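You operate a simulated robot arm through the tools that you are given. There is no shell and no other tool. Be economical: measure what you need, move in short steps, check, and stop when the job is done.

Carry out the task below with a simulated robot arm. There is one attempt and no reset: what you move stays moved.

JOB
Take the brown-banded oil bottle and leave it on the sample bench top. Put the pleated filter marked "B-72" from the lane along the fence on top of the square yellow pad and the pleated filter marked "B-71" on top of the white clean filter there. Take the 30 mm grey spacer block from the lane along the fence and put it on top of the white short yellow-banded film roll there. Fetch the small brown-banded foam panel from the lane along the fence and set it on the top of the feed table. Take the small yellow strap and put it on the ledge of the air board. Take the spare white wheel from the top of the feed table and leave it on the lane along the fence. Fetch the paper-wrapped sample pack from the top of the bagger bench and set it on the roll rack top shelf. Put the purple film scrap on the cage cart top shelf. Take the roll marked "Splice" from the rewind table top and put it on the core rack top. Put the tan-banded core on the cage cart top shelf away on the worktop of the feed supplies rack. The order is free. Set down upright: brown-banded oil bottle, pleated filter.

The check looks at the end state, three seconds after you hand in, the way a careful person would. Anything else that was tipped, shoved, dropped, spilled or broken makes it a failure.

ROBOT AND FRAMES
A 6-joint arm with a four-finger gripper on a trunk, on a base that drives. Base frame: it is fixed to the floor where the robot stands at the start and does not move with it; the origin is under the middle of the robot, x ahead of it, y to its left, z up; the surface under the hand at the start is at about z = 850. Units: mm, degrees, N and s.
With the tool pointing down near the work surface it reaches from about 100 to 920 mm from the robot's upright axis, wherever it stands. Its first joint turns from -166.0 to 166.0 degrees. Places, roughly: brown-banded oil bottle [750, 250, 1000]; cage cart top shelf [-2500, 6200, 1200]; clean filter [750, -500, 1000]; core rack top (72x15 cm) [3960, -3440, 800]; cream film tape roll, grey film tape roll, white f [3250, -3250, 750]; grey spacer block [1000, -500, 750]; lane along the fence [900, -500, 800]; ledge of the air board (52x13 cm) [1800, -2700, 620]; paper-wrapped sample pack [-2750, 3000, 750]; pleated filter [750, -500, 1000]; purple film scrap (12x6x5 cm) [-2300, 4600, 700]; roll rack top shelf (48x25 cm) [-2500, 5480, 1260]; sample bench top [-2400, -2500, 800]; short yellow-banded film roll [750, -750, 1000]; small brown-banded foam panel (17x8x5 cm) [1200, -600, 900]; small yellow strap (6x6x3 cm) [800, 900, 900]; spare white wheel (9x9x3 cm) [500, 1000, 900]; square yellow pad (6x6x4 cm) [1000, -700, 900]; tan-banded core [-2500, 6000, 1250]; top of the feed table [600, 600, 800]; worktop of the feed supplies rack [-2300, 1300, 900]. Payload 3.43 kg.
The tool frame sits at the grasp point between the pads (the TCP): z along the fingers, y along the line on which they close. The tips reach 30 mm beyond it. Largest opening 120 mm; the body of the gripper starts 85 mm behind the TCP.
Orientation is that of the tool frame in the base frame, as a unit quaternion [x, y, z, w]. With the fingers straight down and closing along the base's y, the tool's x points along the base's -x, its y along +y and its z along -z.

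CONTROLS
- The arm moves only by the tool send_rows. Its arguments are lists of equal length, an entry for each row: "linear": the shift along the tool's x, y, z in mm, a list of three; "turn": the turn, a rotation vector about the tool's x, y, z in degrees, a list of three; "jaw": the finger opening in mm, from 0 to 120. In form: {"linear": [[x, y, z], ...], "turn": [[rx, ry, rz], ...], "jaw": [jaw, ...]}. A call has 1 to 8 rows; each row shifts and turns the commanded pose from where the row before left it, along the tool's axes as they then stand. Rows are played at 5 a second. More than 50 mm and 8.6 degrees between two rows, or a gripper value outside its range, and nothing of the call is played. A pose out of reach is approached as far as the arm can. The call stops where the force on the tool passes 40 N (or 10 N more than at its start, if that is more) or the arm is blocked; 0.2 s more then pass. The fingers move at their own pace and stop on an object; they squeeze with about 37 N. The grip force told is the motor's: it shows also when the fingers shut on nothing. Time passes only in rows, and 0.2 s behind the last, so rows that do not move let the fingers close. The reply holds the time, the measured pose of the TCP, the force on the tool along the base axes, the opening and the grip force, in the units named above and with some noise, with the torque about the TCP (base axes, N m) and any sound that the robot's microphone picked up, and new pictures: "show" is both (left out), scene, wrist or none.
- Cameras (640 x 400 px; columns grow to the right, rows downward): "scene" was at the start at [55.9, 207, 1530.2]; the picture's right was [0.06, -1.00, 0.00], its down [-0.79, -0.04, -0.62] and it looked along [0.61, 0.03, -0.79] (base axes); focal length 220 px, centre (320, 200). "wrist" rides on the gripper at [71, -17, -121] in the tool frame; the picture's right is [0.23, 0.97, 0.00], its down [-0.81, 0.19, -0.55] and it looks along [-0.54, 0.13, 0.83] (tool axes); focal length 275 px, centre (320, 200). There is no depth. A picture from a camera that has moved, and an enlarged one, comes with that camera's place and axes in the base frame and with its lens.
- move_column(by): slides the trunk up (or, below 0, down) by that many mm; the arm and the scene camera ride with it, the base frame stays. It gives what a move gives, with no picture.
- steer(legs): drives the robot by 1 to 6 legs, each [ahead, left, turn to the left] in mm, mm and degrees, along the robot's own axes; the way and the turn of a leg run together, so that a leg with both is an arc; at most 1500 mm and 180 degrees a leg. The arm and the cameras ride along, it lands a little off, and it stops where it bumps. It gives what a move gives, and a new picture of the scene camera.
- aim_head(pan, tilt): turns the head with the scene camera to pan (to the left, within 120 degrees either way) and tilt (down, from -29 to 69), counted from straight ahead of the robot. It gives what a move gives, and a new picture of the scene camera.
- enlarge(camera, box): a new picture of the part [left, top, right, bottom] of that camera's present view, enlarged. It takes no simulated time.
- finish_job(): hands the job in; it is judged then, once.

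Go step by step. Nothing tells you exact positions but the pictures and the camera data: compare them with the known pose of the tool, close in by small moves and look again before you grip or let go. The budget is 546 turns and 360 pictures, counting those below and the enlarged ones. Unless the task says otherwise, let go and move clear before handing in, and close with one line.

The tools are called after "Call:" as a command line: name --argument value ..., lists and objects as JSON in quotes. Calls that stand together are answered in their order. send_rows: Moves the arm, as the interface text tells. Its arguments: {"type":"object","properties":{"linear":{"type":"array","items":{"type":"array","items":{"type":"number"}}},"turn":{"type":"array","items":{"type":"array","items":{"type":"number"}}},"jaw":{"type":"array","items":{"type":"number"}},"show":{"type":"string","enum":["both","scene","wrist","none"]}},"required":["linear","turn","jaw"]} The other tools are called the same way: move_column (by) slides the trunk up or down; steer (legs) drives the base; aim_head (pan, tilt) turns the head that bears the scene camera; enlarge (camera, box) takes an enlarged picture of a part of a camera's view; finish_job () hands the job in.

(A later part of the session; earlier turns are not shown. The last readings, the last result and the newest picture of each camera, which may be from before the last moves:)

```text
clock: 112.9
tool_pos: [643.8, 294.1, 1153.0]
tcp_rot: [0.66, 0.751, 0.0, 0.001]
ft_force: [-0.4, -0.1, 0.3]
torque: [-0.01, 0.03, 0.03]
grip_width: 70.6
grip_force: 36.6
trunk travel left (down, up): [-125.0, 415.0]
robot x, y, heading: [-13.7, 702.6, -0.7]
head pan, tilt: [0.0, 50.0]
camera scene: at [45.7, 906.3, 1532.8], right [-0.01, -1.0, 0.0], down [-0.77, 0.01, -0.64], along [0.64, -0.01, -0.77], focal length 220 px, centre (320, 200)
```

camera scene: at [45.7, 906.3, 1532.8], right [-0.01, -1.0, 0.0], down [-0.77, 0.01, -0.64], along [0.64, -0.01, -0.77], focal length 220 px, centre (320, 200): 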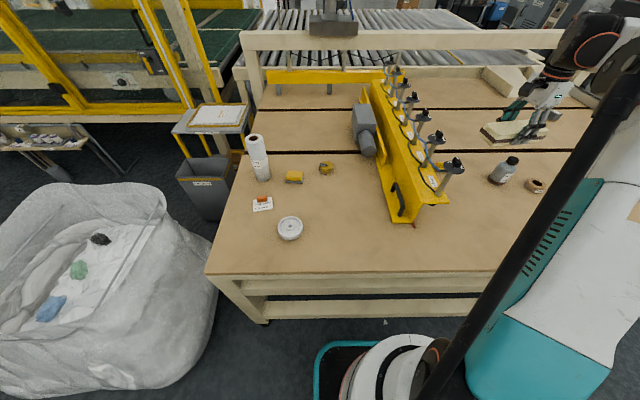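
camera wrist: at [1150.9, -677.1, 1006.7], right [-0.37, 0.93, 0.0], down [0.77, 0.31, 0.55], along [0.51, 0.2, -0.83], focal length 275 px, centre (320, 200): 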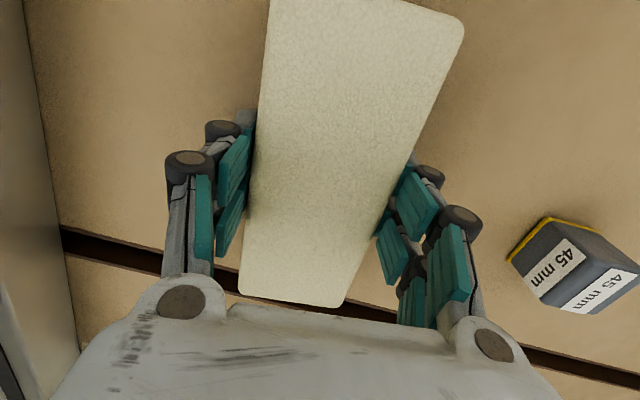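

The clamps on the yellow bar reach about z≈1100, so I'll raise the trunk before crossing.

Call:
move_column --by 200

Call:
send_rows --linear '[[45.7, -1.8, 0], [45.7, -1.8, 0], [45.7, -1.8, 0], [45.7, -1.8, 0], [45.7, -1.8, 0], [45.7, -1.8, 0], [45.7, -1.8, 0], [45.7, -1.8, 0]]' --turn '[[0, 0, 0], [0, 0, 0], [0, 0, 0], [0, 0, 0], [0, 0, 0], [0, 0, 0], [0, 0, 0], [0, 0, 0]]' --jaw '[40, 40, 40, 40, 40, 40, 40, 40]' --show "none"

Call:
send_rows --linear '[[45.7, -1.8, 0], [45.7, -1.8, 0], [45.7, -1.8, 0], [0, 0, 0]]' --turn '[[0, 0, 0], [0, 0, 0], [0, 0, 0], [0, 0, 0]]' --jaw '[40, 40, 40, 40]' --show "both"

```text
clock: 115.1
tool_pos: [644.5, 293.4, 1355.0]
tcp_rot: [0.661, 0.75, 0.0, 0.0]
ft_force: [-0.5, -0.4, -0.7]
torque: [0.03, 0.03, 0.04]
grip_width: 70.7
grip_force: 37.1
trunk travel left (down, up): [-325.0, 215.0]
robot x, y, heading: [-14.5, 705.4, -0.6]
head pan, tilt: [0.0, 50.0]
```

```text
clock: 116.9
tool_pos: [579.3, 654.8, 1355.3]
tcp_rot: [0.661, 0.75, -0.001, 0.001]
ft_force: [0.2, 0.6, -0.5]
torque: [-0.02, -0.02, 0.02]
grip_width: 70.9
grip_force: 36.8
trunk travel left (down, up): [-325.0, 215.0]
robot x, y, heading: [-13.3, 705.4, -0.6]
head pan, tilt: [0.0, 50.0]
```

```text
clock: 117.9
tool_pos: [557.0, 789.8, 1355.5]
tcp_rot: [0.661, 0.751, 0.0, 0.0]
ft_force: [-0.1, 0.4, -0.4]
torque: [0.04, -0.01, -0.01]
grip_width: 70.7
grip_force: 37.0
trunk travel left (down, up): [-325.0, 215.0]
robot x, y, heading: [-16.8, 701.3, -0.6]
head pan, tilt: [0.0, 50.0]
camera scene: at [45.7, 907.1, 1733.3], right [0.0, -1.0, 0.0], down [-0.76, 0.0, -0.65], along [0.65, 0.0, -0.76], focal length 220 px, centre (320, 200)
camera wrist: at [533.7, 857.9, 1477.3], right [0.94, 0.35, 0.0], down [0.29, -0.78, 0.55], along [0.19, -0.52, -0.83], focal length 275 px, centre (320, 200)
```

scene: 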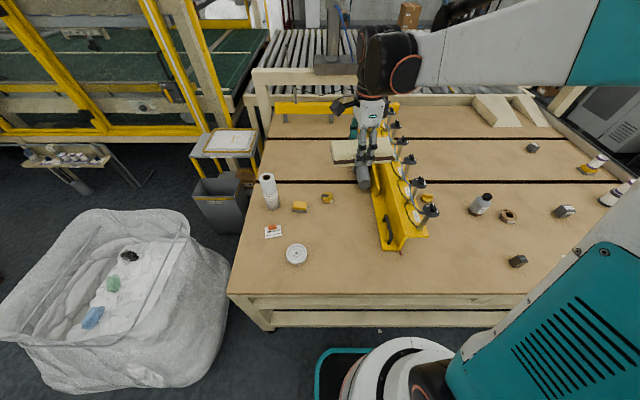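
wrist: 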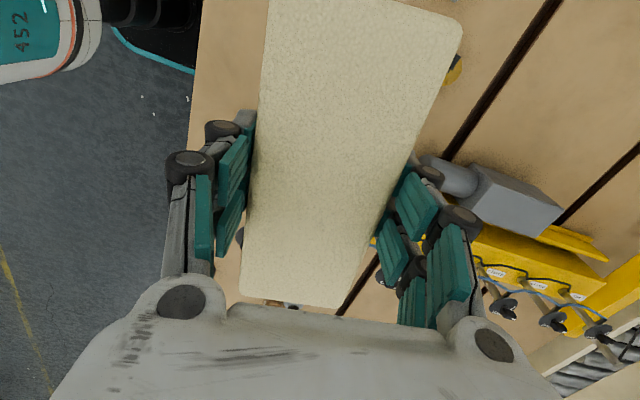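

The spot at (557,790) is free. Lower the trunk and set down the panel.

Call:
move_column --by -200

Call:
send_rows --linear '[[0, 0, 48], [0, 0, 48], [0, 0, 48], [0, 0, 48], [0, 0, 48], [0, 0, 18], [0, 0, 3], [0, 0, 0]]' --turn '[[0, 0, 0], [0, 0, 0], [0, 0, 0], [0, 0, 0], [0, 0, 0], [0, 0, 0], [0, 0, 0], [0, 0, 0]]' --jaw '[40, 40, 40, 40, 40, 40, 40, 40]' --show "scene"

```text
clock: 120.0
tool_pos: [557.8, 791.0, 1156.2]
tcp_rot: [0.661, 0.751, 0.0, 0.001]
ft_force: [0.2, -0.4, 0.5]
torque: [-0.03, -0.01, 0.03]
grip_width: 70.8
grip_force: 37.0
trunk travel left (down, up): [-125.0, 415.0]
robot x, y, heading: [-15.7, 702.9, -0.5]
head pan, tilt: [0.0, 50.0]
```

```text
clock: 121.8
tool_pos: [557.1, 791.4, 896.5]
tcp_rot: [0.661, 0.751, 0.0, 0.001]
ft_force: [0.5, -0.4, -1.2]
torque: [0.02, -0.04, 0.0]
grip_width: 70.7
grip_force: 37.1
trunk travel left (down, up): [-125.0, 415.0]
robot x, y, heading: [-16.4, 703.7, -0.8]
head pan, tilt: [0.0, 50.0]
camera scene: at [45.4, 906.6, 1532.9], right [-0.01, -1.0, 0.0], down [-0.77, 0.01, -0.64], along [0.64, -0.01, -0.77], focal length 220 px, centre (320, 200)
```

scene: 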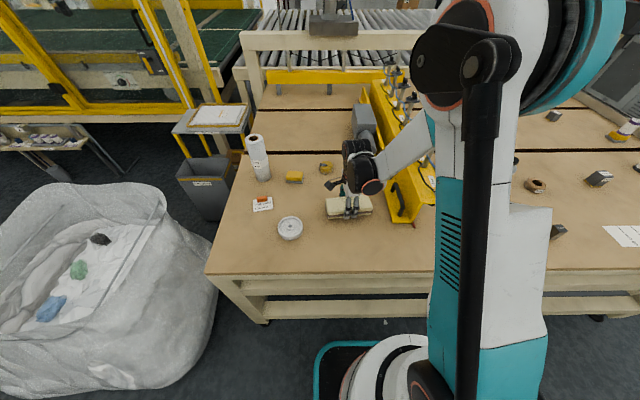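

Call:
send_rows --linear '[[0, 0, 3], [0, 0, 3], [0, 0, 2], [0, 0, 2], [0, 0, 0]]' --turn '[[0, 0, 0], [0, 0, 0], [0, 0, 0], [0, 0, 0], [0, 0, 0]]' --jaw '[40, 40, 40, 40, 40]' --show "none"

```text
clock: 123.0
tool_pos: [557.7, 789.9, 885.5]
tcp_rot: [0.661, 0.75, 0.0, 0.0]
ft_force: [-0.3, 0.0, 0.1]
torque: [0.01, 0.02, 0.02]
grip_width: 70.8
grip_force: 36.5
trunk travel left (down, up): [-125.0, 415.0]
robot x, y, heading: [-17.0, 703.0, -0.6]
head pan, tilt: [0.0, 50.0]
```

Call:
send_rows --linear '[[0, 0, 2], [0, 0, 0], [0, 0, 0], [0, 0, 0], [0, 0, 0]]' --turn '[[0, 0, 0], [0, 0, 0], [0, 0, 0], [0, 0, 0], [0, 0, 0]]' --jaw '[40, 40, 72, 85, 110]' --show "none"

Call:
send_rows --linear '[[0, 0, -45], [0, 0, -45], [0, 0, -45], [0, 0, 0]]' --turn '[[0, 0, 0], [0, 0, 0], [0, 0, 0], [0, 0, 0]]' --jaw '[110, 110, 110, 110]' --show "both"

```text
clock: 124.2
tool_pos: [558.9, 790.2, 884.1]
tcp_rot: [0.661, 0.751, 0.0, 0.0]
ft_force: [-0.2, 0.5, 0.2]
torque: [-0.01, -0.02, 0.01]
grip_width: 110.0
grip_force: 0.0
trunk travel left (down, up): [-125.0, 415.0]
robot x, y, heading: [-15.4, 704.1, -0.6]
head pan, tilt: [0.0, 50.0]
```

```text
clock: 125.2
tool_pos: [554.6, 791.8, 1017.6]
tcp_rot: [0.661, 0.75, 0.0, 0.0]
ft_force: [-0.3, -0.6, -0.4]
torque: [0.01, -0.02, -0.02]
grip_width: 109.9
grip_force: 0.0
trunk travel left (down, up): [-125.0, 415.0]
robot x, y, heading: [-16.4, 702.9, -0.6]
head pan, tilt: [0.0, 50.0]
camera scene: at [44.9, 906.6, 1532.8], right [-0.01, -1.0, 0.0], down [-0.77, 0.01, -0.64], along [0.64, -0.01, -0.77], focal length 220 px, centre (320, 200)
camera wrist: at [530.7, 858.8, 1138.5], right [0.94, 0.35, 0.0], down [0.29, -0.78, 0.55], along [0.19, -0.52, -0.83], focal length 275 px, centre (320, 200)
```

scene: 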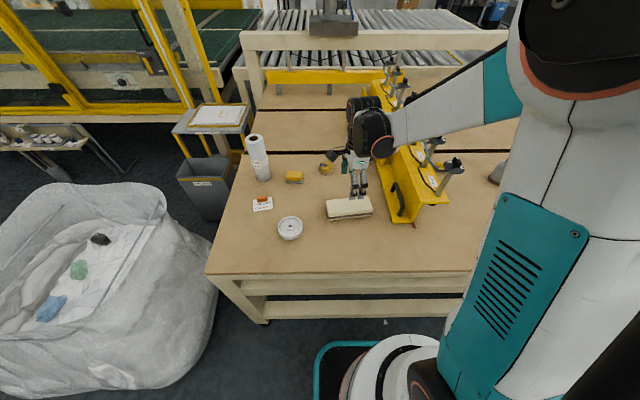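
wrist: 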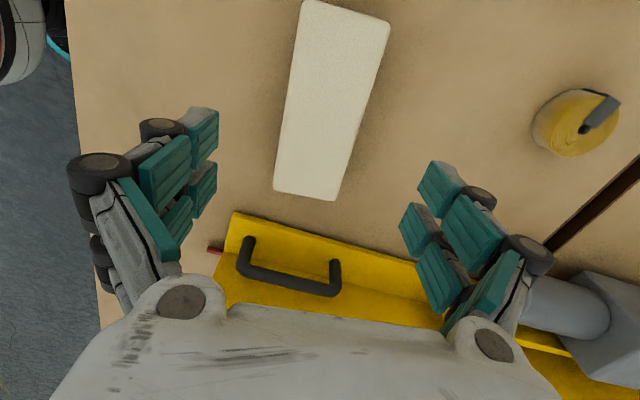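

Panel placed. Next the white wheel at about (472,1015); move above it.

Call:
send_rows --linear '[[46.4, -10.7, 0], [46.4, -10.7, 0], [46.4, -10.7, 0], [46.4, -10.7, 0], [46.4, -10.7, 0], [0, 0, 0]]' --turn '[[0, 0, 0], [0, 0, 0], [0, 0, 0], [0, 0, 0], [0, 0, 0], [0, 0, 0]]' --jaw '[120, 120, 120, 120, 120, 120]' --show "wrist"

```text
clock: 126.7
tool_pos: [470.6, 1013.6, 1018.0]
tcp_rot: [0.66, 0.751, 0.0, -0.001]
ft_force: [0.2, -0.5, -0.2]
torque: [-0.02, -0.02, 0.0]
grip_width: 120.0
grip_force: 0.0
trunk travel left (down, up): [-125.0, 415.0]
robot x, y, heading: [-16.3, 703.8, -0.5]
head pan, tilt: [0.0, 50.0]
camera wrist: at [446.7, 1082.4, 1139.1], right [0.94, 0.35, 0.0], down [0.29, -0.78, 0.55], along [0.19, -0.52, -0.83], focal length 275 px, centre (320, 200)
```

wrist: 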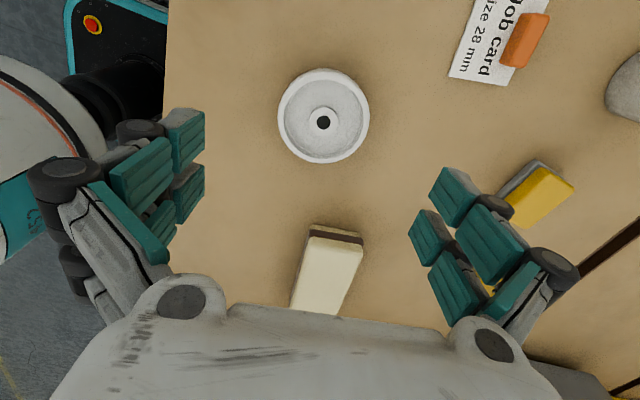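

Call:
send_rows --linear '[[-1, 3.5, 45], [0, 0, 45], [0, 0, 40], [0, 0, 0], [0, 0, 0]]' --turn '[[0, 0, 0], [0, 0, 0], [0, 0, 0], [0, 0, 0], [0, 0, 0]]' --jaw '[120, 120, 120, 120, 120]' --show "wrist"

```text
clock: 127.8
tool_pos: [479.6, 1011.3, 889.0]
tcp_rot: [0.66, 0.751, 0.0, 0.0]
ft_force: [0.7, -0.5, -1.0]
torque: [-0.02, 0.0, -0.01]
grip_width: 119.7
grip_force: 0.1
trunk travel left (down, up): [-125.0, 415.0]
robot x, y, heading: [-14.0, 703.0, -0.9]
head pan, tilt: [0.0, 50.0]
camera wrist: at [455.9, 1078.6, 1009.9], right [0.94, 0.35, 0.0], down [0.29, -0.78, 0.55], along [0.19, -0.52, -0.83], focal length 275 px, centre (320, 200)
```

wrist: 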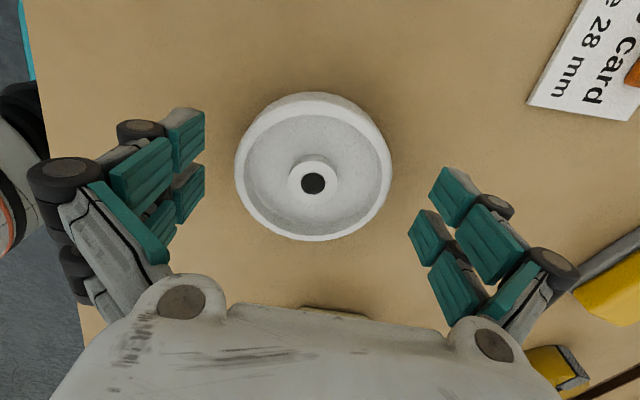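

Call:
send_rows --linear '[[3, -4, 5], [0, 0, 0], [0, 0, 0], [0, 0, 0]]' --turn '[[0, 0, 0], [0, 0, 0], [0, 0, 0], [0, 0, 0]]' --jaw '[120, 100, 70, 70]' --show "wrist"

```text
clock: 128.8
tool_pos: [476.7, 1013.9, 882.9]
tcp_rot: [0.66, 0.751, 0.0, 0.001]
ft_force: [1.3, 0.5, 5.2]
torque: [-0.03, -0.08, 0.05]
grip_width: 88.4
grip_force: 37.1
trunk travel left (down, up): [-125.0, 415.0]
robot x, y, heading: [-13.2, 705.2, -0.8]
head pan, tilt: [0.0, 50.0]
camera wrist: at [451.2, 1081.6, 1005.0], right [0.94, 0.35, 0.0], down [0.29, -0.78, 0.55], along [0.19, -0.52, -0.83], focal length 275 px, centre (320, 200)
```

wrist: 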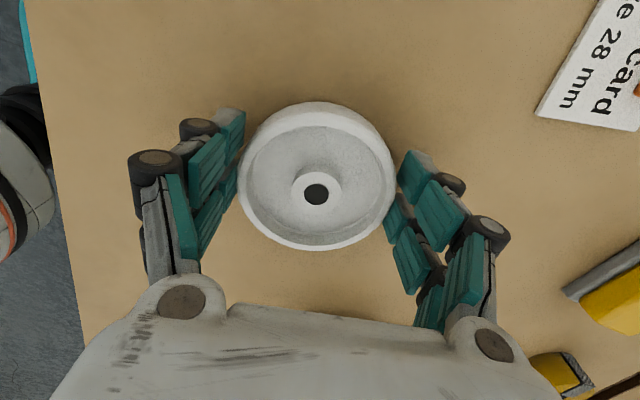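

Gripped (88 mm). Lift and drive to the lane side.

Call:
send_rows --linear '[[0, 0, -45], [0, 0, -45], [0, 0, -45], [0, 0, -45], [0, 0, -45], [0, 0, -45]]' --turn '[[0, 0, 0], [0, 0, 0], [0, 0, 0], [0, 0, 0], [0, 0, 0], [0, 0, 0]]' --jaw '[70, 70, 70, 70, 70, 70]' --show "none"

Call:
steer --legs '[[-330, 0, 0.7], [0, -1130, 0], [340, 0, 0]]'

```text
clock: 130.2
tool_pos: [475.7, 1015.0, 1156.3]
tcp_rot: [0.66, 0.751, 0.0, 0.0]
ft_force: [0.3, 0.4, -0.6]
torque: [0.02, 0.02, 0.01]
grip_width: 88.2
grip_force: 36.8
trunk travel left (down, up): [-125.0, 415.0]
robot x, y, heading: [-16.3, 700.0, -0.6]
head pan, tilt: [0.0, 50.0]
```

```text
clock: 139.8
tool_pos: [485.9, -146.8, 1155.6]
tcp_rot: [0.666, 0.746, 0.0, 0.001]
ft_force: [-0.1, -0.3, -1.3]
torque: [0.01, 0.0, -0.01]
grip_width: 88.2
grip_force: 37.1
trunk travel left (down, up): [-125.0, 415.0]
robot x, y, heading: [-10.8, -453.5, -1.3]
head pan, tilt: [0.0, 50.0]
camera scene: at [56.5, -276.3, 1546.0], right [-0.34, -0.94, 0.0], down [-0.61, 0.22, -0.76], along [0.71, -0.26, -0.65], focal length 220 px, centre (320, 200)
```

scene: 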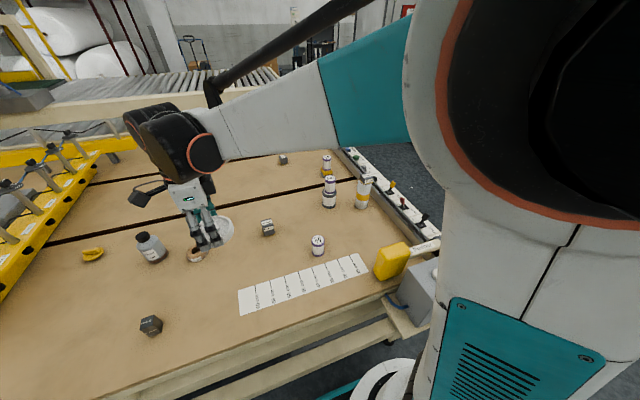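

Now extend to a free spot in the lane, around (860,‑430).

Call:
send_rows --linear '[[-32.4, 34, 0], [-32.4, 34, 0], [-32.4, 34, 0], [-32.4, 34, 0], [-32.4, 34, 0], [-32.4, 34, 0], [-32.4, 34, 0], [-32.4, 34, 0]]' --turn '[[0, 0, 0], [0, 0, 0], [0, 0, 0], [0, 0, 0], [0, 0, 0], [0, 0, 0], [0, 0, 0], [0, 0, 0]]' --jaw '[70, 70, 70, 70, 70, 70, 70, 70]' --show "none"

Call:
send_rows --linear '[[-32.4, 34, 0], [-32.4, 34, 0], [0, 0, 40], [0, 0, 40], [0, 0, 0]]' --turn '[[0, 0, 0], [0, 0, 0], [0, 0, 0], [0, 0, 0], [0, 0, 0]]' --jaw '[70, 70, 70, 70, 70]' --show "both"

```text
clock: 141.6
tool_pos: [784.9, -372.8, 1159.1]
tcp_rot: [0.665, 0.746, 0.001, -0.001]
ft_force: [0.8, 0.0, -0.4]
torque: [0.0, -0.01, 0.01]
grip_width: 88.0
grip_force: 37.2
trunk travel left (down, up): [-125.0, 415.0]
robot x, y, heading: [-5.2, -453.3, -1.1]
head pan, tilt: [0.0, 50.0]
```

```text
clock: 142.8
tool_pos: [859.0, -431.0, 1074.6]
tcp_rot: [0.666, 0.746, 0.0, -0.001]
ft_force: [0.3, -0.4, -1.3]
torque: [-0.04, 0.09, -0.03]
grip_width: 88.1
grip_force: 36.8
trunk travel left (down, up): [-125.0, 415.0]
robot x, y, heading: [-8.3, -452.9, -1.3]
head pan, tilt: [0.0, 50.0]
camera scene: at [54.5, -249.9, 1532.9], right [-0.02, -1.0, 0.0], down [-0.77, 0.02, -0.64], along [0.64, -0.02, -0.77], focal length 220 px, centre (320, 200)
camera wrist: at [836.5, -363.2, 1195.8], right [0.94, 0.34, 0.0], down [0.28, -0.78, 0.55], along [0.19, -0.52, -0.83], focal length 275 px, centre (320, 200)
```

scene: 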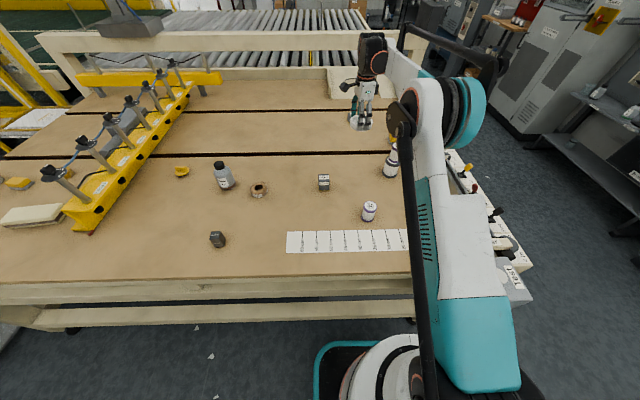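
wrist: 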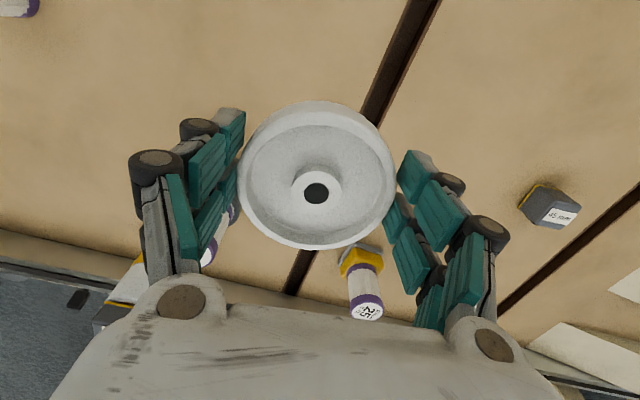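

Call:
send_rows --linear '[[3.8, -33.8, 0], [0, 0, 45], [0, 0, 45], [0, 0, 45], [0, 0, 45], [0, 0, 4], [0, 0, 0]]' --turn '[[0, 0, 0], [0, 0, 0], [0, 0, 0], [0, 0, 0], [0, 0, 0], [0, 0, 0], [0, 0, 0]]' --jaw '[70, 70, 70, 70, 70, 70, 70]' --show "none"

Call:
send_rows --linear '[[0, 0, 3], [0, 0, 2], [0, 0, 2], [0, 0, 0]]' --turn '[[0, 0, 0], [0, 0, 0], [0, 0, 0], [0, 0, 0]]' --jaw '[70, 70, 70, 70]' --show "none"

```text
clock: 144.4
tool_pos: [826.4, -429.0, 890.3]
tcp_rot: [0.665, 0.747, -0.001, 0.0]
ft_force: [-0.3, -0.1, -0.4]
torque: [-0.01, 0.0, 0.01]
grip_width: 88.2
grip_force: 36.9
trunk travel left (down, up): [-125.0, 415.0]
robot x, y, heading: [-8.2, -451.6, -1.4]
head pan, tilt: [0.0, 50.0]
```

```text
clock: 145.4
tool_pos: [824.9, -430.1, 884.3]
tcp_rot: [0.665, 0.747, -0.001, 0.0]
ft_force: [1.2, -0.4, -0.7]
torque: [0.02, -0.01, 0.0]
grip_width: 88.3
grip_force: 36.8
trunk travel left (down, up): [-125.0, 415.0]
robot x, y, heading: [-9.1, -452.0, -1.3]
head pan, tilt: [0.0, 50.0]
```

Within a millimetre or so of the top; release and rise.

Call:
send_rows --linear '[[0, 0, 1.5], [0, 0, 0], [0, 0, 0], [0, 0, 0]]' --turn '[[0, 0, 0], [0, 0, 0], [0, 0, 0], [0, 0, 0]]' --jaw '[70, 90, 100, 118]' --show "none"

Call:
send_rows --linear '[[0, 0, -45], [0, 0, -45], [0, 0, -45], [0, 0, -45], [0, 0, -45], [0, 0, -45]]' --turn '[[0, 0, 0], [0, 0, 0], [0, 0, 0], [0, 0, 0], [0, 0, 0], [0, 0, 0]]' --jaw '[118, 118, 118, 118, 118, 118]' --show "both"

```text
clock: 146.4
tool_pos: [826.4, -429.9, 882.3]
tcp_rot: [0.665, 0.746, 0.0, 0.0]
ft_force: [0.4, 0.2, -0.1]
torque: [0.02, 0.0, -0.02]
grip_width: 117.7
grip_force: 0.0
trunk travel left (down, up): [-125.0, 415.0]
robot x, y, heading: [-9.2, -454.3, -1.3]
head pan, tilt: [0.0, 50.0]
```

```text
clock: 147.8
tool_pos: [826.7, -429.4, 1155.4]
tcp_rot: [0.666, 0.746, 0.0, 0.0]
ft_force: [-0.2, 0.0, 0.4]
torque: [0.0, -0.01, 0.04]
grip_width: 118.3
grip_force: 1.0
trunk travel left (down, up): [-125.0, 415.0]
robot x, y, heading: [-7.1, -448.0, -1.4]
head pan, tilt: [0.0, 50.0]
camera scene: at [53.7, -249.8, 1532.9], right [-0.02, -1.0, 0.0], down [-0.77, 0.02, -0.64], along [0.64, -0.02, -0.77], focal length 220 px, centre (320, 200)
camera wrist: at [802.7, -360.9, 1276.8], right [0.94, 0.34, 0.0], down [0.28, -0.78, 0.55], along [0.19, -0.52, -0.83], focal length 275 px, centre (320, 200)
```

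scene: 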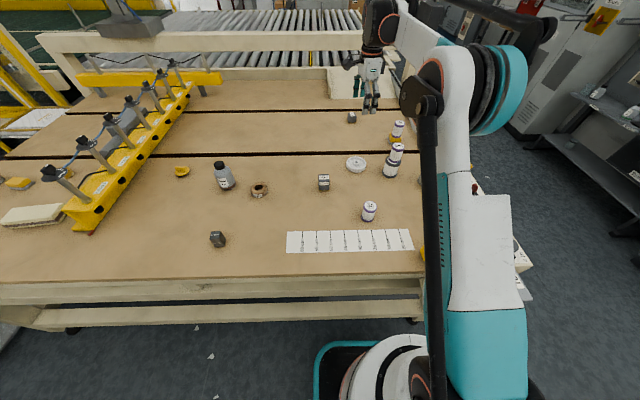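
wrist: 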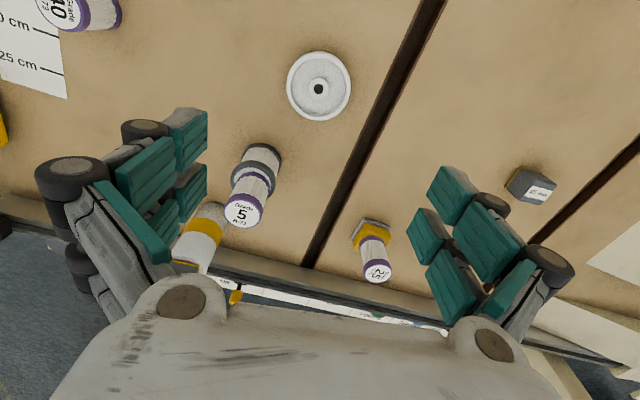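

Wheel placed in the lane. Next the oil bottle near (707,123): shift the base left.

Call:
steer --legs '[[0, 480, 1.3]]'

Call:
send_rows --linear '[[20, -40, 10], [20, -40, 10], [20, -40, 10], [0, 0, 0]]' --turn '[[0, 0, 0], [0, 0, 0], [0, 0, 0], [0, 0, 0]]' --jaw '[118, 118, 118, 118]' --show "both"

```text
clock: 150.5
tool_pos: [830.4, 60.0, 1155.3]
tcp_rot: [0.654, 0.757, 0.0, 0.0]
ft_force: [0.1, -0.7, 0.0]
torque: [-0.03, 0.02, 0.01]
grip_width: 118.1
grip_force: 0.1
trunk travel left (down, up): [-125.0, 415.0]
robot x, y, heading: [-4.9, 12.1, 0.2]
head pan, tilt: [0.0, 50.0]
camera scene: at [53.0, 216.6, 1532.8], right [0.0, -1.0, 0.0], down [-0.77, 0.0, -0.64], along [0.64, 0.0, -0.77], focal length 220 px, centre (320, 200)
```

scene: 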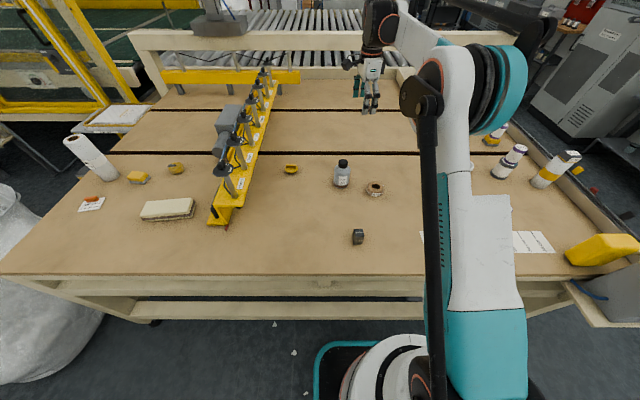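

```text
clock: 151.5
tool_pos: [703.0, 97.6, 1125.5]
tcp_rot: [0.655, 0.756, 0.0, 0.0]
ft_force: [0.3, 0.4, 0.5]
torque: [0.0, -0.02, 0.01]
grip_width: 117.9
grip_force: 0.1
trunk travel left (down, up): [-125.0, 415.0]
robot x, y, heading: [-4.2, 12.9, 0.0]
head pan, tilt: [0.0, 50.0]
camera scene: at [52.4, 216.6, 1532.8], right [0.0, -1.0, 0.0], down [-0.77, 0.0, -0.64], along [0.64, 0.0, -0.77], focal length 220 px, centre (320, 200)
camera wrist: at [677.3, 165.3, 1246.4], right [0.93, 0.37, 0.0], down [0.31, -0.77, 0.55], along [0.2, -0.51, -0.83], focal length 275 px, centre (320, 200)
```

scene: 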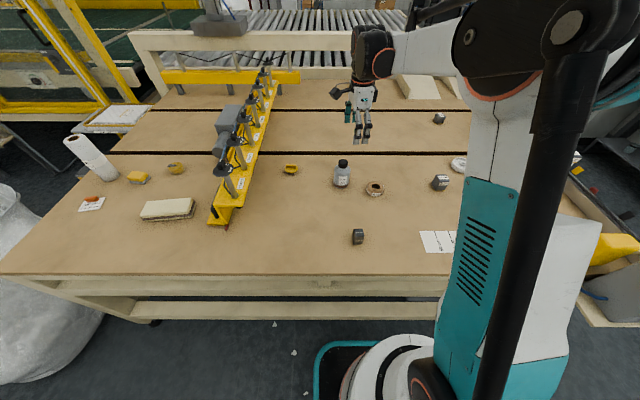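
wrist: 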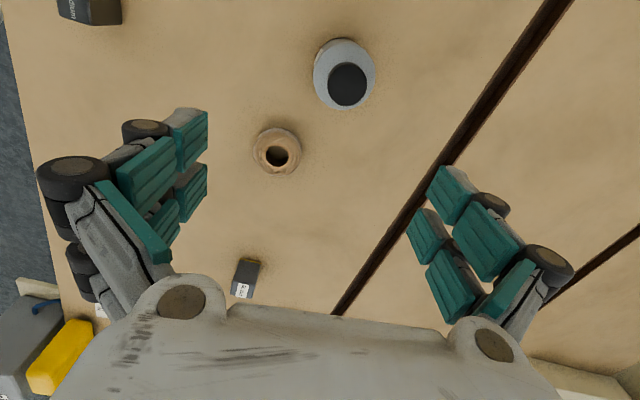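

Call:
send_rows --linear '[[25.7, 17.9, 0], [0, 0, 48], [0, 0, 47], [0, 0, 0]]' --turn '[[0, 0, 0], [0, 0, 0], [0, 0, 0], [0, 0, 0]]' --jaw '[118, 118, 118, 118]' --show "wrist"

Call:
enlarge --camera "scene" --box '[310, 120, 390, 200]'

```text
clock: 152.5
tool_pos: [713.3, 130.7, 1030.4]
tcp_rot: [0.654, 0.756, -0.001, 0.0]
ft_force: [0.5, 0.4, -0.8]
torque: [-0.02, 0.03, 0.0]
grip_width: 117.9
grip_force: 0.0
trunk travel left (down, up): [-125.0, 415.0]
robot x, y, heading: [-2.5, 14.2, -0.1]
head pan, tilt: [0.0, 50.0]
camera wrist: at [687.9, 197.8, 1151.4], right [0.93, 0.37, 0.0], down [0.31, -0.77, 0.55], along [0.2, -0.51, -0.83], focal length 275 px, centre (320, 200)
```

wrist: 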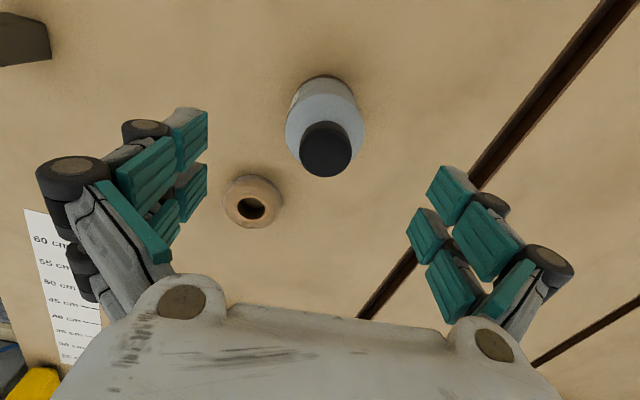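

```text
5.00 times, centred on (350, 160) of scene
camera zoom: at [53.3, 216.6, 1532.8], right [0.0, -1.0, 0.0], down [-0.77, 0.0, -0.64], along [0.64, 0.0, -0.77], focal length 1098 px, centre (170, 400)
```

zoom: 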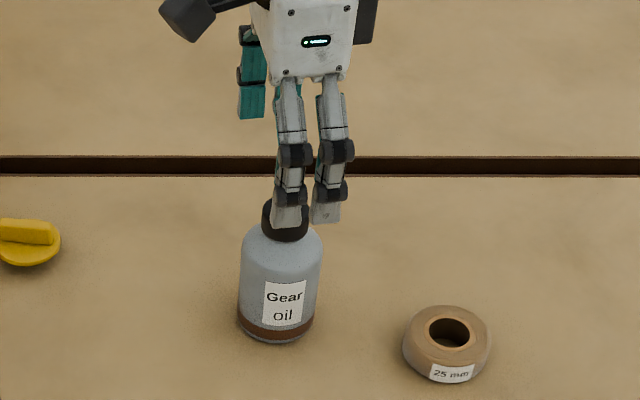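

Call:
send_rows --linear '[[0, 3, 45], [0, 0, 45], [0, 0, 35], [0, 0, 0], [0, 0, 0], [0, 0, 0]]' --turn '[[0, 0, 0], [0, 0, 0], [0, 0, 0], [0, 0, 0], [0, 0, 0], [0, 0, 0]]' --jaw '[118, 118, 118, 118, 40, 40]' --show "wrist"

```text
clock: 153.9
tool_pos: [720.0, 129.1, 905.8]
tcp_rot: [0.654, 0.756, 0.0, 0.0]
ft_force: [-0.5, -0.1, 1.2]
torque: [0.06, -0.03, 0.03]
grip_width: 63.9
grip_force: 36.7
trunk travel left (down, up): [-125.0, 415.0]
robot x, y, heading: [-3.8, 13.7, 0.3]
head pan, tilt: [0.0, 50.0]
camera wrist: at [694.4, 196.8, 1026.9], right [0.93, 0.37, 0.0], down [0.31, -0.77, 0.55], along [0.2, -0.51, -0.83], focal length 275 px, centre (320, 200)
```

wrist: 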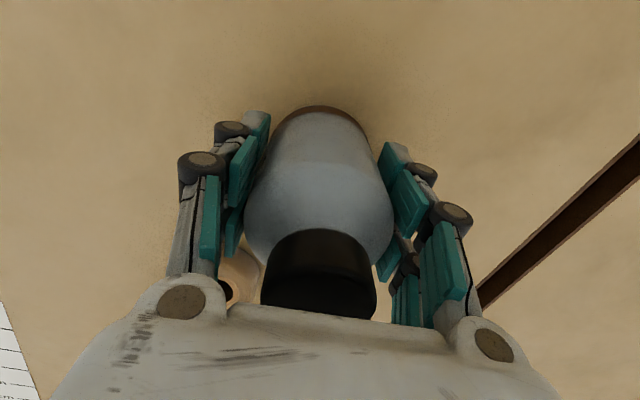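

Bottle gripped (64 mm). Lift it, back away, turn around and head to the sample bench.

Call:
send_rows --linear '[[0, 0, -45], [0, 0, -45], [0, 0, -45], [0, 0, -45], [0, 0, -45]]' --turn '[[0, 0, 0], [0, 0, 0], [0, 0, 0], [0, 0, 0], [0, 0, 0]]' --jaw '[40, 40, 40, 40, 40]' --show "wrist"

Call:
steer --legs '[[-600, 0, 0], [0, 0, 180], [0, 1300, 0], [0, 1150, 0]]'

```text
clock: 155.1
tool_pos: [718.3, 133.3, 1132.2]
tcp_rot: [0.654, 0.757, 0.0, 0.001]
ft_force: [0.8, 0.2, -2.3]
torque: [-0.02, 0.0, 0.01]
grip_width: 63.9
grip_force: 37.1
trunk travel left (down, up): [-125.0, 415.0]
robot x, y, heading: [-6.4, 11.7, 0.3]
head pan, tilt: [0.0, 50.0]
camera wrist: at [693.0, 201.1, 1253.5], right [0.93, 0.37, 0.0], down [0.31, -0.77, 0.55], along [0.2, -0.51, -0.83], focal length 275 px, centre (320, 200)
```

wrist: 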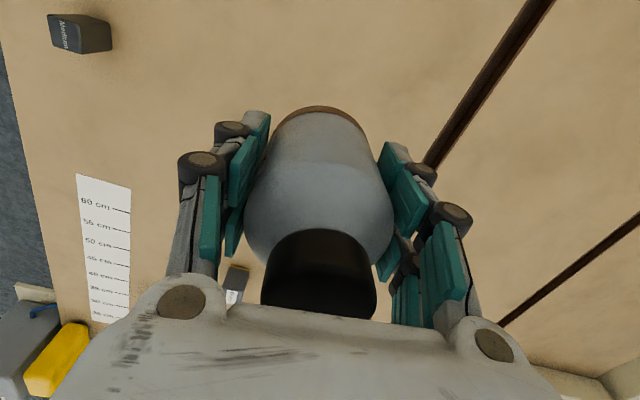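

```text
clock: 177.4
tool_pos: [-1243.0, -2578.3, 1131.5]
tcp_rot: [0.766, -0.643, -0.001, 0.0]
ft_force: [-0.5, 0.3, -2.8]
torque: [-0.02, 0.02, 0.02]
grip_width: 63.4
grip_force: 37.4
trunk travel left (down, up): [-125.0, 415.0]
robot x, y, heading: [-525.9, -2430.9, -178.1]
head pan, tilt: [0.0, 50.0]
camera scene: at [-574.0, -2635.1, 1532.8], right [-0.04, 1.0, 0.0], down [0.77, 0.03, -0.64], along [-0.64, -0.02, -0.77], focal length 220 px, centre (320, 200)
```

scene: 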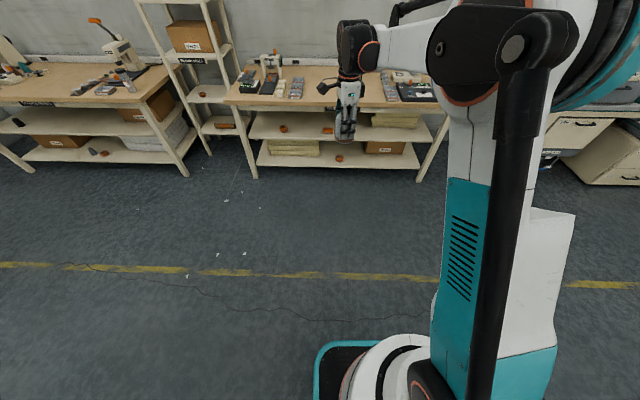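

The sample bench is straight ahead (front edge x≈‑2018). Approach and look at the clutter on top.

Call:
steer --legs '[[700, 0, -1.9]]'

Call:
enlarge --camera "scene" --box '[120, 0, 540, 200]'

```text
clock: 181.3
tool_pos: [-1948.3, -2579.0, 1130.7]
tcp_rot: [0.758, -0.652, -0.001, 0.0]
ft_force: [-1.1, -0.6, -2.4]
torque: [0.01, -0.03, 0.05]
grip_width: 63.8
grip_force: 37.1
trunk travel left (down, up): [-125.0, 415.0]
robot x, y, heading: [-1225.1, -2452.5, -179.3]
head pan, tilt: [0.0, 50.0]
camera scene: at [-1281.0, -2650.3, 1532.8], right [-0.01, 1.0, 0.0], down [0.77, 0.01, -0.64], along [-0.64, -0.01, -0.77], focal length 220 px, centre (320, 200)
```

scene: 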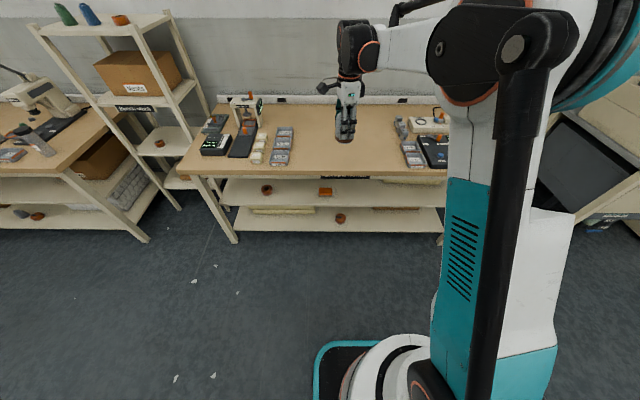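

```text
1.52 times, centred on (330, 100) of scene
camera zoom: at [-1281.0, -2650.3, 1532.8], right [-0.01, 1.0, 0.0], down [0.77, 0.01, -0.64], along [-0.64, -0.01, -0.77], focal length 335 px, centre (305, 352)
```

zoom: 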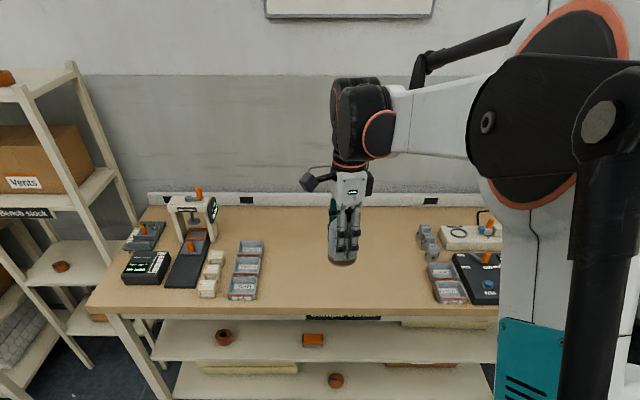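

Call:
steer --legs '[[250, 0, -0.7]]'

Call:
send_rows --linear '[[0, 0, 48], [0, 0, 48], [0, 0, 48], [0, 0, 48], [0, 0, 0]]' --turn '[[0, 0, 0], [0, 0, 0], [0, 0, 0], [0, 0, 0], [0, 0, 0]]' --jaw '[40, 40, 40, 40, 40]' --show "both"

```text
clock: 183.1
tool_pos: [-2196.3, -2573.3, 1131.3]
tcp_rot: [0.755, -0.656, 0.001, 0.0]
ft_force: [-0.8, 0.0, -2.8]
torque: [-0.06, 0.0, -0.01]
grip_width: 63.7
grip_force: 37.4
trunk travel left (down, up): [-125.0, 415.0]
robot x, y, heading: [-1470.0, -2453.6, -179.9]
head pan, tilt: [0.0, 50.0]
camera scene: at [-1529.9, -2651.4, 1532.8], right [0.0, 1.0, 0.0], down [0.77, 0.0, -0.64], along [-0.64, 0.0, -0.77], focal length 220 px, centre (320, 200)
```

scene: 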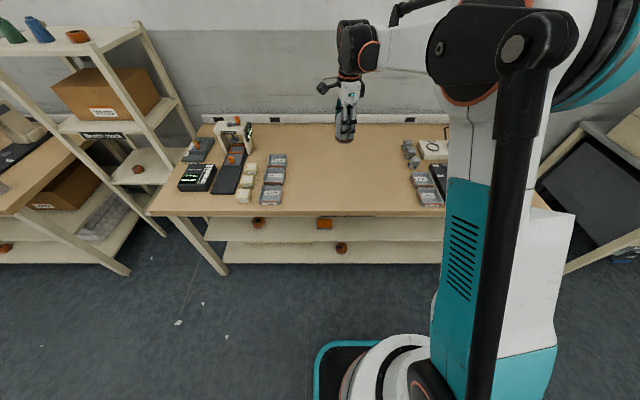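

```text
clock: 184.3
tool_pos: [-2196.6, -2571.4, 939.0]
tcp_rot: [0.755, -0.656, 0.0, -0.001]
ft_force: [0.0, -1.5, -3.0]
torque: [-0.04, -0.01, 0.0]
grip_width: 63.6
grip_force: 37.0
trunk travel left (down, up): [-125.0, 415.0]
robot x, y, heading: [-1473.1, -2452.6, -180.0]
head pan, tilt: [0.0, 50.0]
camera scene: at [-1529.9, -2651.3, 1532.8], right [0.0, 1.0, 0.0], down [0.77, 0.0, -0.64], along [-0.64, 0.0, -0.77], focal length 220 px, centre (320, 200)
camera wrist: at [-2167.7, -2640.1, 1060.6], right [-0.93, -0.37, 0.0], down [-0.31, 0.78, 0.55], along [-0.2, 0.52, -0.83], focal length 275 px, centre (320, 200)
```

scene: 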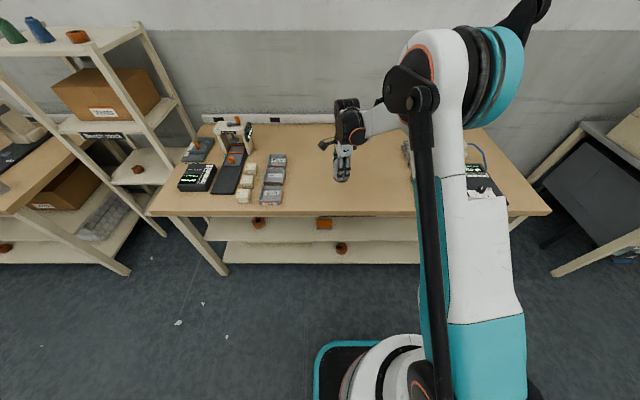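
wrist: 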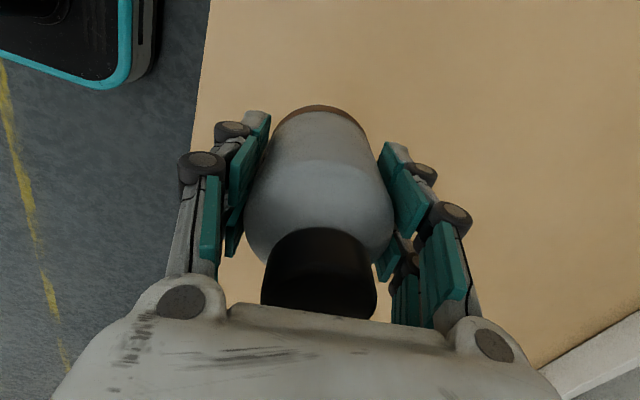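

Call:
send_rows --linear '[[0, 0, 15], [0, 0, 10], [0, 0, 8], [0, 0, 5], [0, 0, 5], [0, 0, 5], [0, 0, 5], [0, 0, 0]]' --turn '[[0, 0, 0], [0, 0, 0], [0, 0, 0], [0, 0, 0], [0, 0, 0], [0, 0, 0], [0, 0, 0], [0, 0, 0]]' --jaw '[40, 40, 40, 40, 40, 40, 40, 40]' --show "none"

Call:
enlarge --camera "scene" --box '[300, 130, 380, 220]'

```text
clock: 186.1
tool_pos: [-2195.2, -2573.0, 886.3]
tcp_rot: [0.755, -0.655, 0.0, 0.0]
ft_force: [-0.6, -0.1, -2.4]
torque: [-0.02, -0.03, 0.0]
grip_width: 63.4
grip_force: 36.5
trunk travel left (down, up): [-125.0, 415.0]
robot x, y, heading: [-1472.7, -2456.1, -179.9]
head pan, tilt: [0.0, 50.0]
```

```text
4.44 times, centred on (340, 175) of scene
camera zoom: at [-1529.6, -2651.3, 1532.8], right [0.0, 1.0, 0.0], down [0.77, 0.0, -0.64], along [-0.64, 0.0, -0.77], focal length 976 px, centre (231, 311)
```

zoom: 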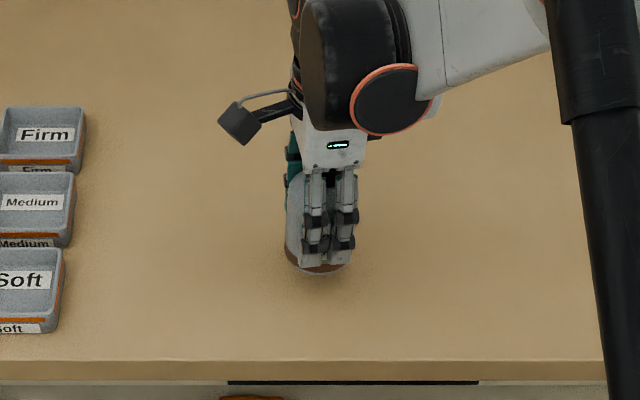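

Still above the bench; continue lowering in small steps.

Call:
send_rows --linear '[[0, 0, 4], [0, 0, 4], [0, 0, 4], [0, 0, 4], [0, 0, 3], [0, 0, 3], [0, 0, 0]]' --turn '[[0, 0, 0], [0, 0, 0], [0, 0, 0], [0, 0, 0], [0, 0, 0], [0, 0, 0], [0, 0, 0]]' --jaw '[40, 40, 40, 40, 40, 40, 40]' --show "none"

```text
clock: 187.7
tool_pos: [-2196.2, -2572.7, 865.4]
tcp_rot: [0.755, -0.656, 0.001, 0.001]
ft_force: [-0.4, 0.8, -1.6]
torque: [-0.02, -0.05, 0.02]
grip_width: 63.9
grip_force: 37.1
trunk travel left (down, up): [-125.0, 415.0]
robot x, y, heading: [-1471.8, -2453.6, -179.8]
head pan, tilt: [0.0, 50.0]
```

Call:
send_rows --linear '[[0, 0, 3], [0, 0, 3], [0, 0, 3], [0, 0, 0]]' --turn '[[0, 0, 0], [0, 0, 0], [0, 0, 0], [0, 0, 0]]' --jaw '[40, 40, 40, 40]' --show "none"

```text
clock: 188.7
tool_pos: [-2196.2, -2572.7, 855.6]
tcp_rot: [0.756, -0.655, 0.0, 0.0]
ft_force: [0.9, -0.6, -2.6]
torque: [-0.04, 0.01, 0.03]
grip_width: 63.6
grip_force: 37.0
trunk travel left (down, up): [-125.0, 415.0]
robot x, y, heading: [-1474.2, -2453.6, -180.0]
head pan, tilt: [0.0, 50.0]
```

Call:
send_rows --linear '[[0, 0, 2.5], [0, 0, 2.5], [0, 0, 0]]' --turn '[[0, 0, 0], [0, 0, 0], [0, 0, 0]]' --jaw '[40, 40, 40]' --show "none"

Call:
enlarge --camera "scene" --box '[300, 130, 380, 220]'

```text
clock: 189.5
tool_pos: [-2195.4, -2573.3, 853.1]
tcp_rot: [0.756, -0.655, -0.001, 0.0]
ft_force: [-7.7, 2.6, 32.2]
torque: [0.29, 0.35, -0.13]
grip_width: 64.1
grip_force: 36.9
trunk travel left (down, up): [-125.0, 415.0]
robot x, y, heading: [-1476.2, -2452.9, -180.1]
head pan, tilt: [0.0, 50.0]
```

```text
4.44 times, centred on (340, 175) of scene
camera zoom: at [-1527.2, -2650.6, 1533.2], right [0.0, 1.0, 0.0], down [0.77, 0.0, -0.64], along [-0.64, 0.0, -0.77], focal length 976 px, centre (231, 311)
```

zoom: 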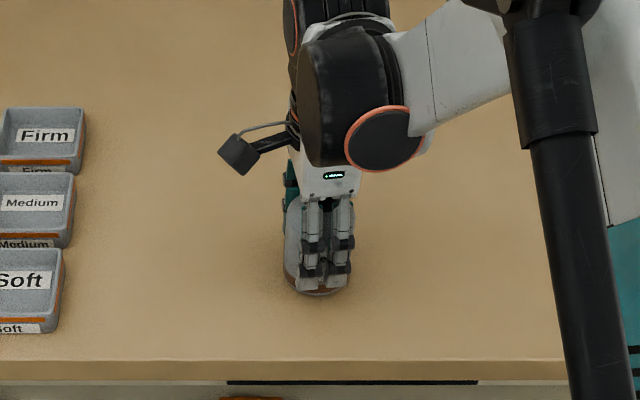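

Contact with the bench. Ease up, release, retreat upward.

Call:
send_rows --linear '[[0, 0, -2.5], [0, 0, 0], [0, 0, 0], [0, 0, 0]]' --turn '[[0, 0, 0], [0, 0, 0], [0, 0, 0], [0, 0, 0]]' --jaw '[40, 66, 80, 118]' --show "none"

Call:
send_rows --linear '[[0, 0, -45], [0, 0, -45], [0, 0, -45], [0, 0, -45], [0, 0, -45], [0, 0, -45]]' --turn '[[0, 0, 0], [0, 0, 0], [0, 0, 0], [0, 0, 0], [0, 0, 0], [0, 0, 0]]' --jaw '[118, 118, 118, 118, 118, 118]' --show "wrist"

```text
clock: 190.5
tool_pos: [-2195.9, -2572.3, 851.7]
tcp_rot: [0.755, -0.656, 0.0, 0.0]
ft_force: [-0.8, 0.4, 0.1]
torque: [0.0, 0.0, -0.02]
grip_width: 117.8
grip_force: 0.0
trunk travel left (down, up): [-125.0, 415.0]
robot x, y, heading: [-1471.3, -2455.2, -180.0]
head pan, tilt: [0.0, 50.0]
```

```text
clock: 191.9
tool_pos: [-2195.3, -2570.3, 1122.9]
tcp_rot: [0.755, -0.655, 0.0, 0.0]
ft_force: [0.1, 0.3, 0.6]
torque: [-0.02, -0.01, 0.02]
grip_width: 118.5
grip_force: 0.2
trunk travel left (down, up): [-125.0, 415.0]
robot x, y, heading: [-1475.6, -2451.2, -179.6]
head pan, tilt: [0.0, 50.0]
camera wrist: at [-2167.2, -2639.9, 1244.1], right [-0.93, -0.37, 0.0], down [-0.3, 0.78, 0.55], along [-0.2, 0.52, -0.83], focal length 275 px, centre (320, 200)
```

wrist: 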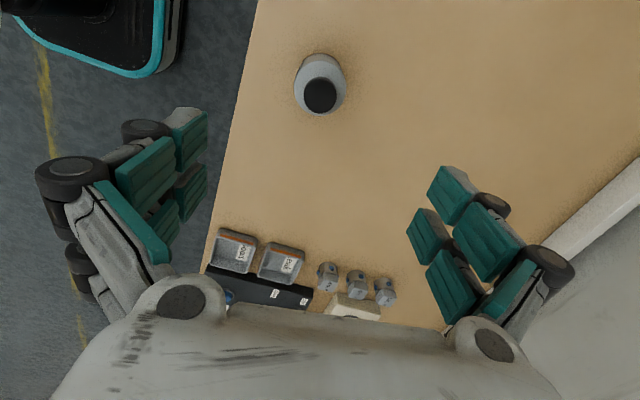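

Bottle stands on the sample bench. Next fetch the yellow strap from the feed table.

Call:
steer --legs '[[-880, 0, 0], [0, 0, 180], [0, 1500, 0], [0, 1500, 0], [0, 250, 0]]'

```text
clock: 201.2
tool_pos: [-152.6, -3057.7, 1123.1]
tcp_rot: [0.957, 0.289, -0.006, 0.001]
ft_force: [-3.1, 1.5, 0.8]
torque: [0.01, -0.57, 0.31]
grip_width: 117.8
grip_force: 0.0
trunk travel left (down, up): [-125.0, 415.0]
robot x, y, heading: [-565.0, -2451.5, -63.8]
head pan, tilt: [0.0, 50.0]
stopped in leg 2: the force on the tool passed its limit at 162 N (the readings are from after the stop); the commanded pose is now the measured one
camera scene: at [-357.3, -2413.2, 1532.9], right [-0.9, -0.44, 0.0], down [-0.34, 0.69, -0.64], along [0.28, -0.58, -0.77], focal length 220 px, centre (320, 200)
```

scene: 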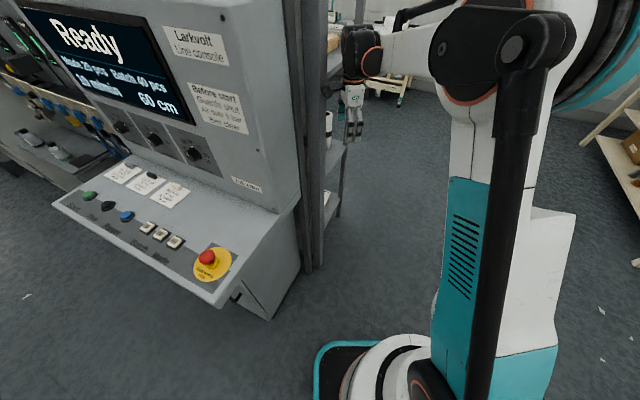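

The hand bumped a post beside the console while turning. Look closely to see whether anything moved.

Call:
enlarge --camera "scene" --box '[270, 0, 430, 260]'

Call:
enlarge --camera "wrist" --box '[0, 0, 640, 400]'

```text
1.54 times, centred on (350, 130) of scene
camera zoom: at [-357.3, -2413.2, 1532.9], right [-0.9, -0.44, 0.0], down [-0.34, 0.69, -0.64], along [0.28, -0.58, -0.77], focal length 338 px, centre (274, 308)
```

zoom: 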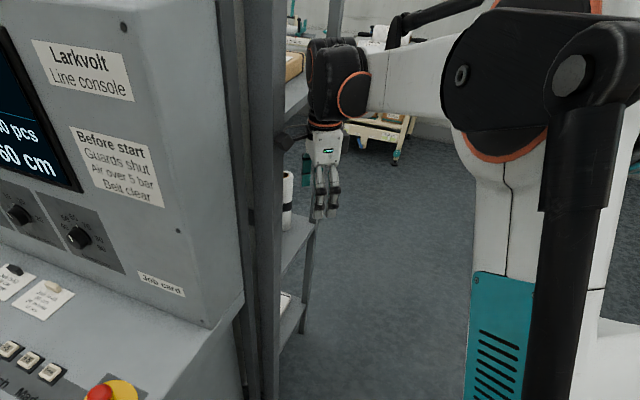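

```text
1.00 times, centred on (320, 200) of wrist (not enlarged: the box is as wide or as high as the picture)
camera zoom: at [-98.7, -3004.2, 1243.3], right [0.73, -0.68, 0.0], down [-0.56, -0.61, 0.56], along [-0.39, -0.41, -0.83], focal length 275 px, centre (320, 200)
```

zoom: 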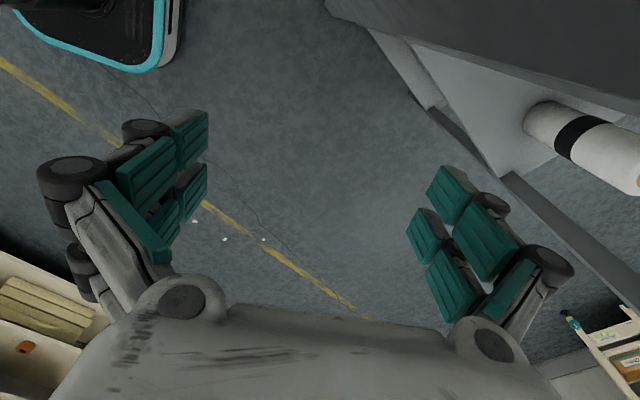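

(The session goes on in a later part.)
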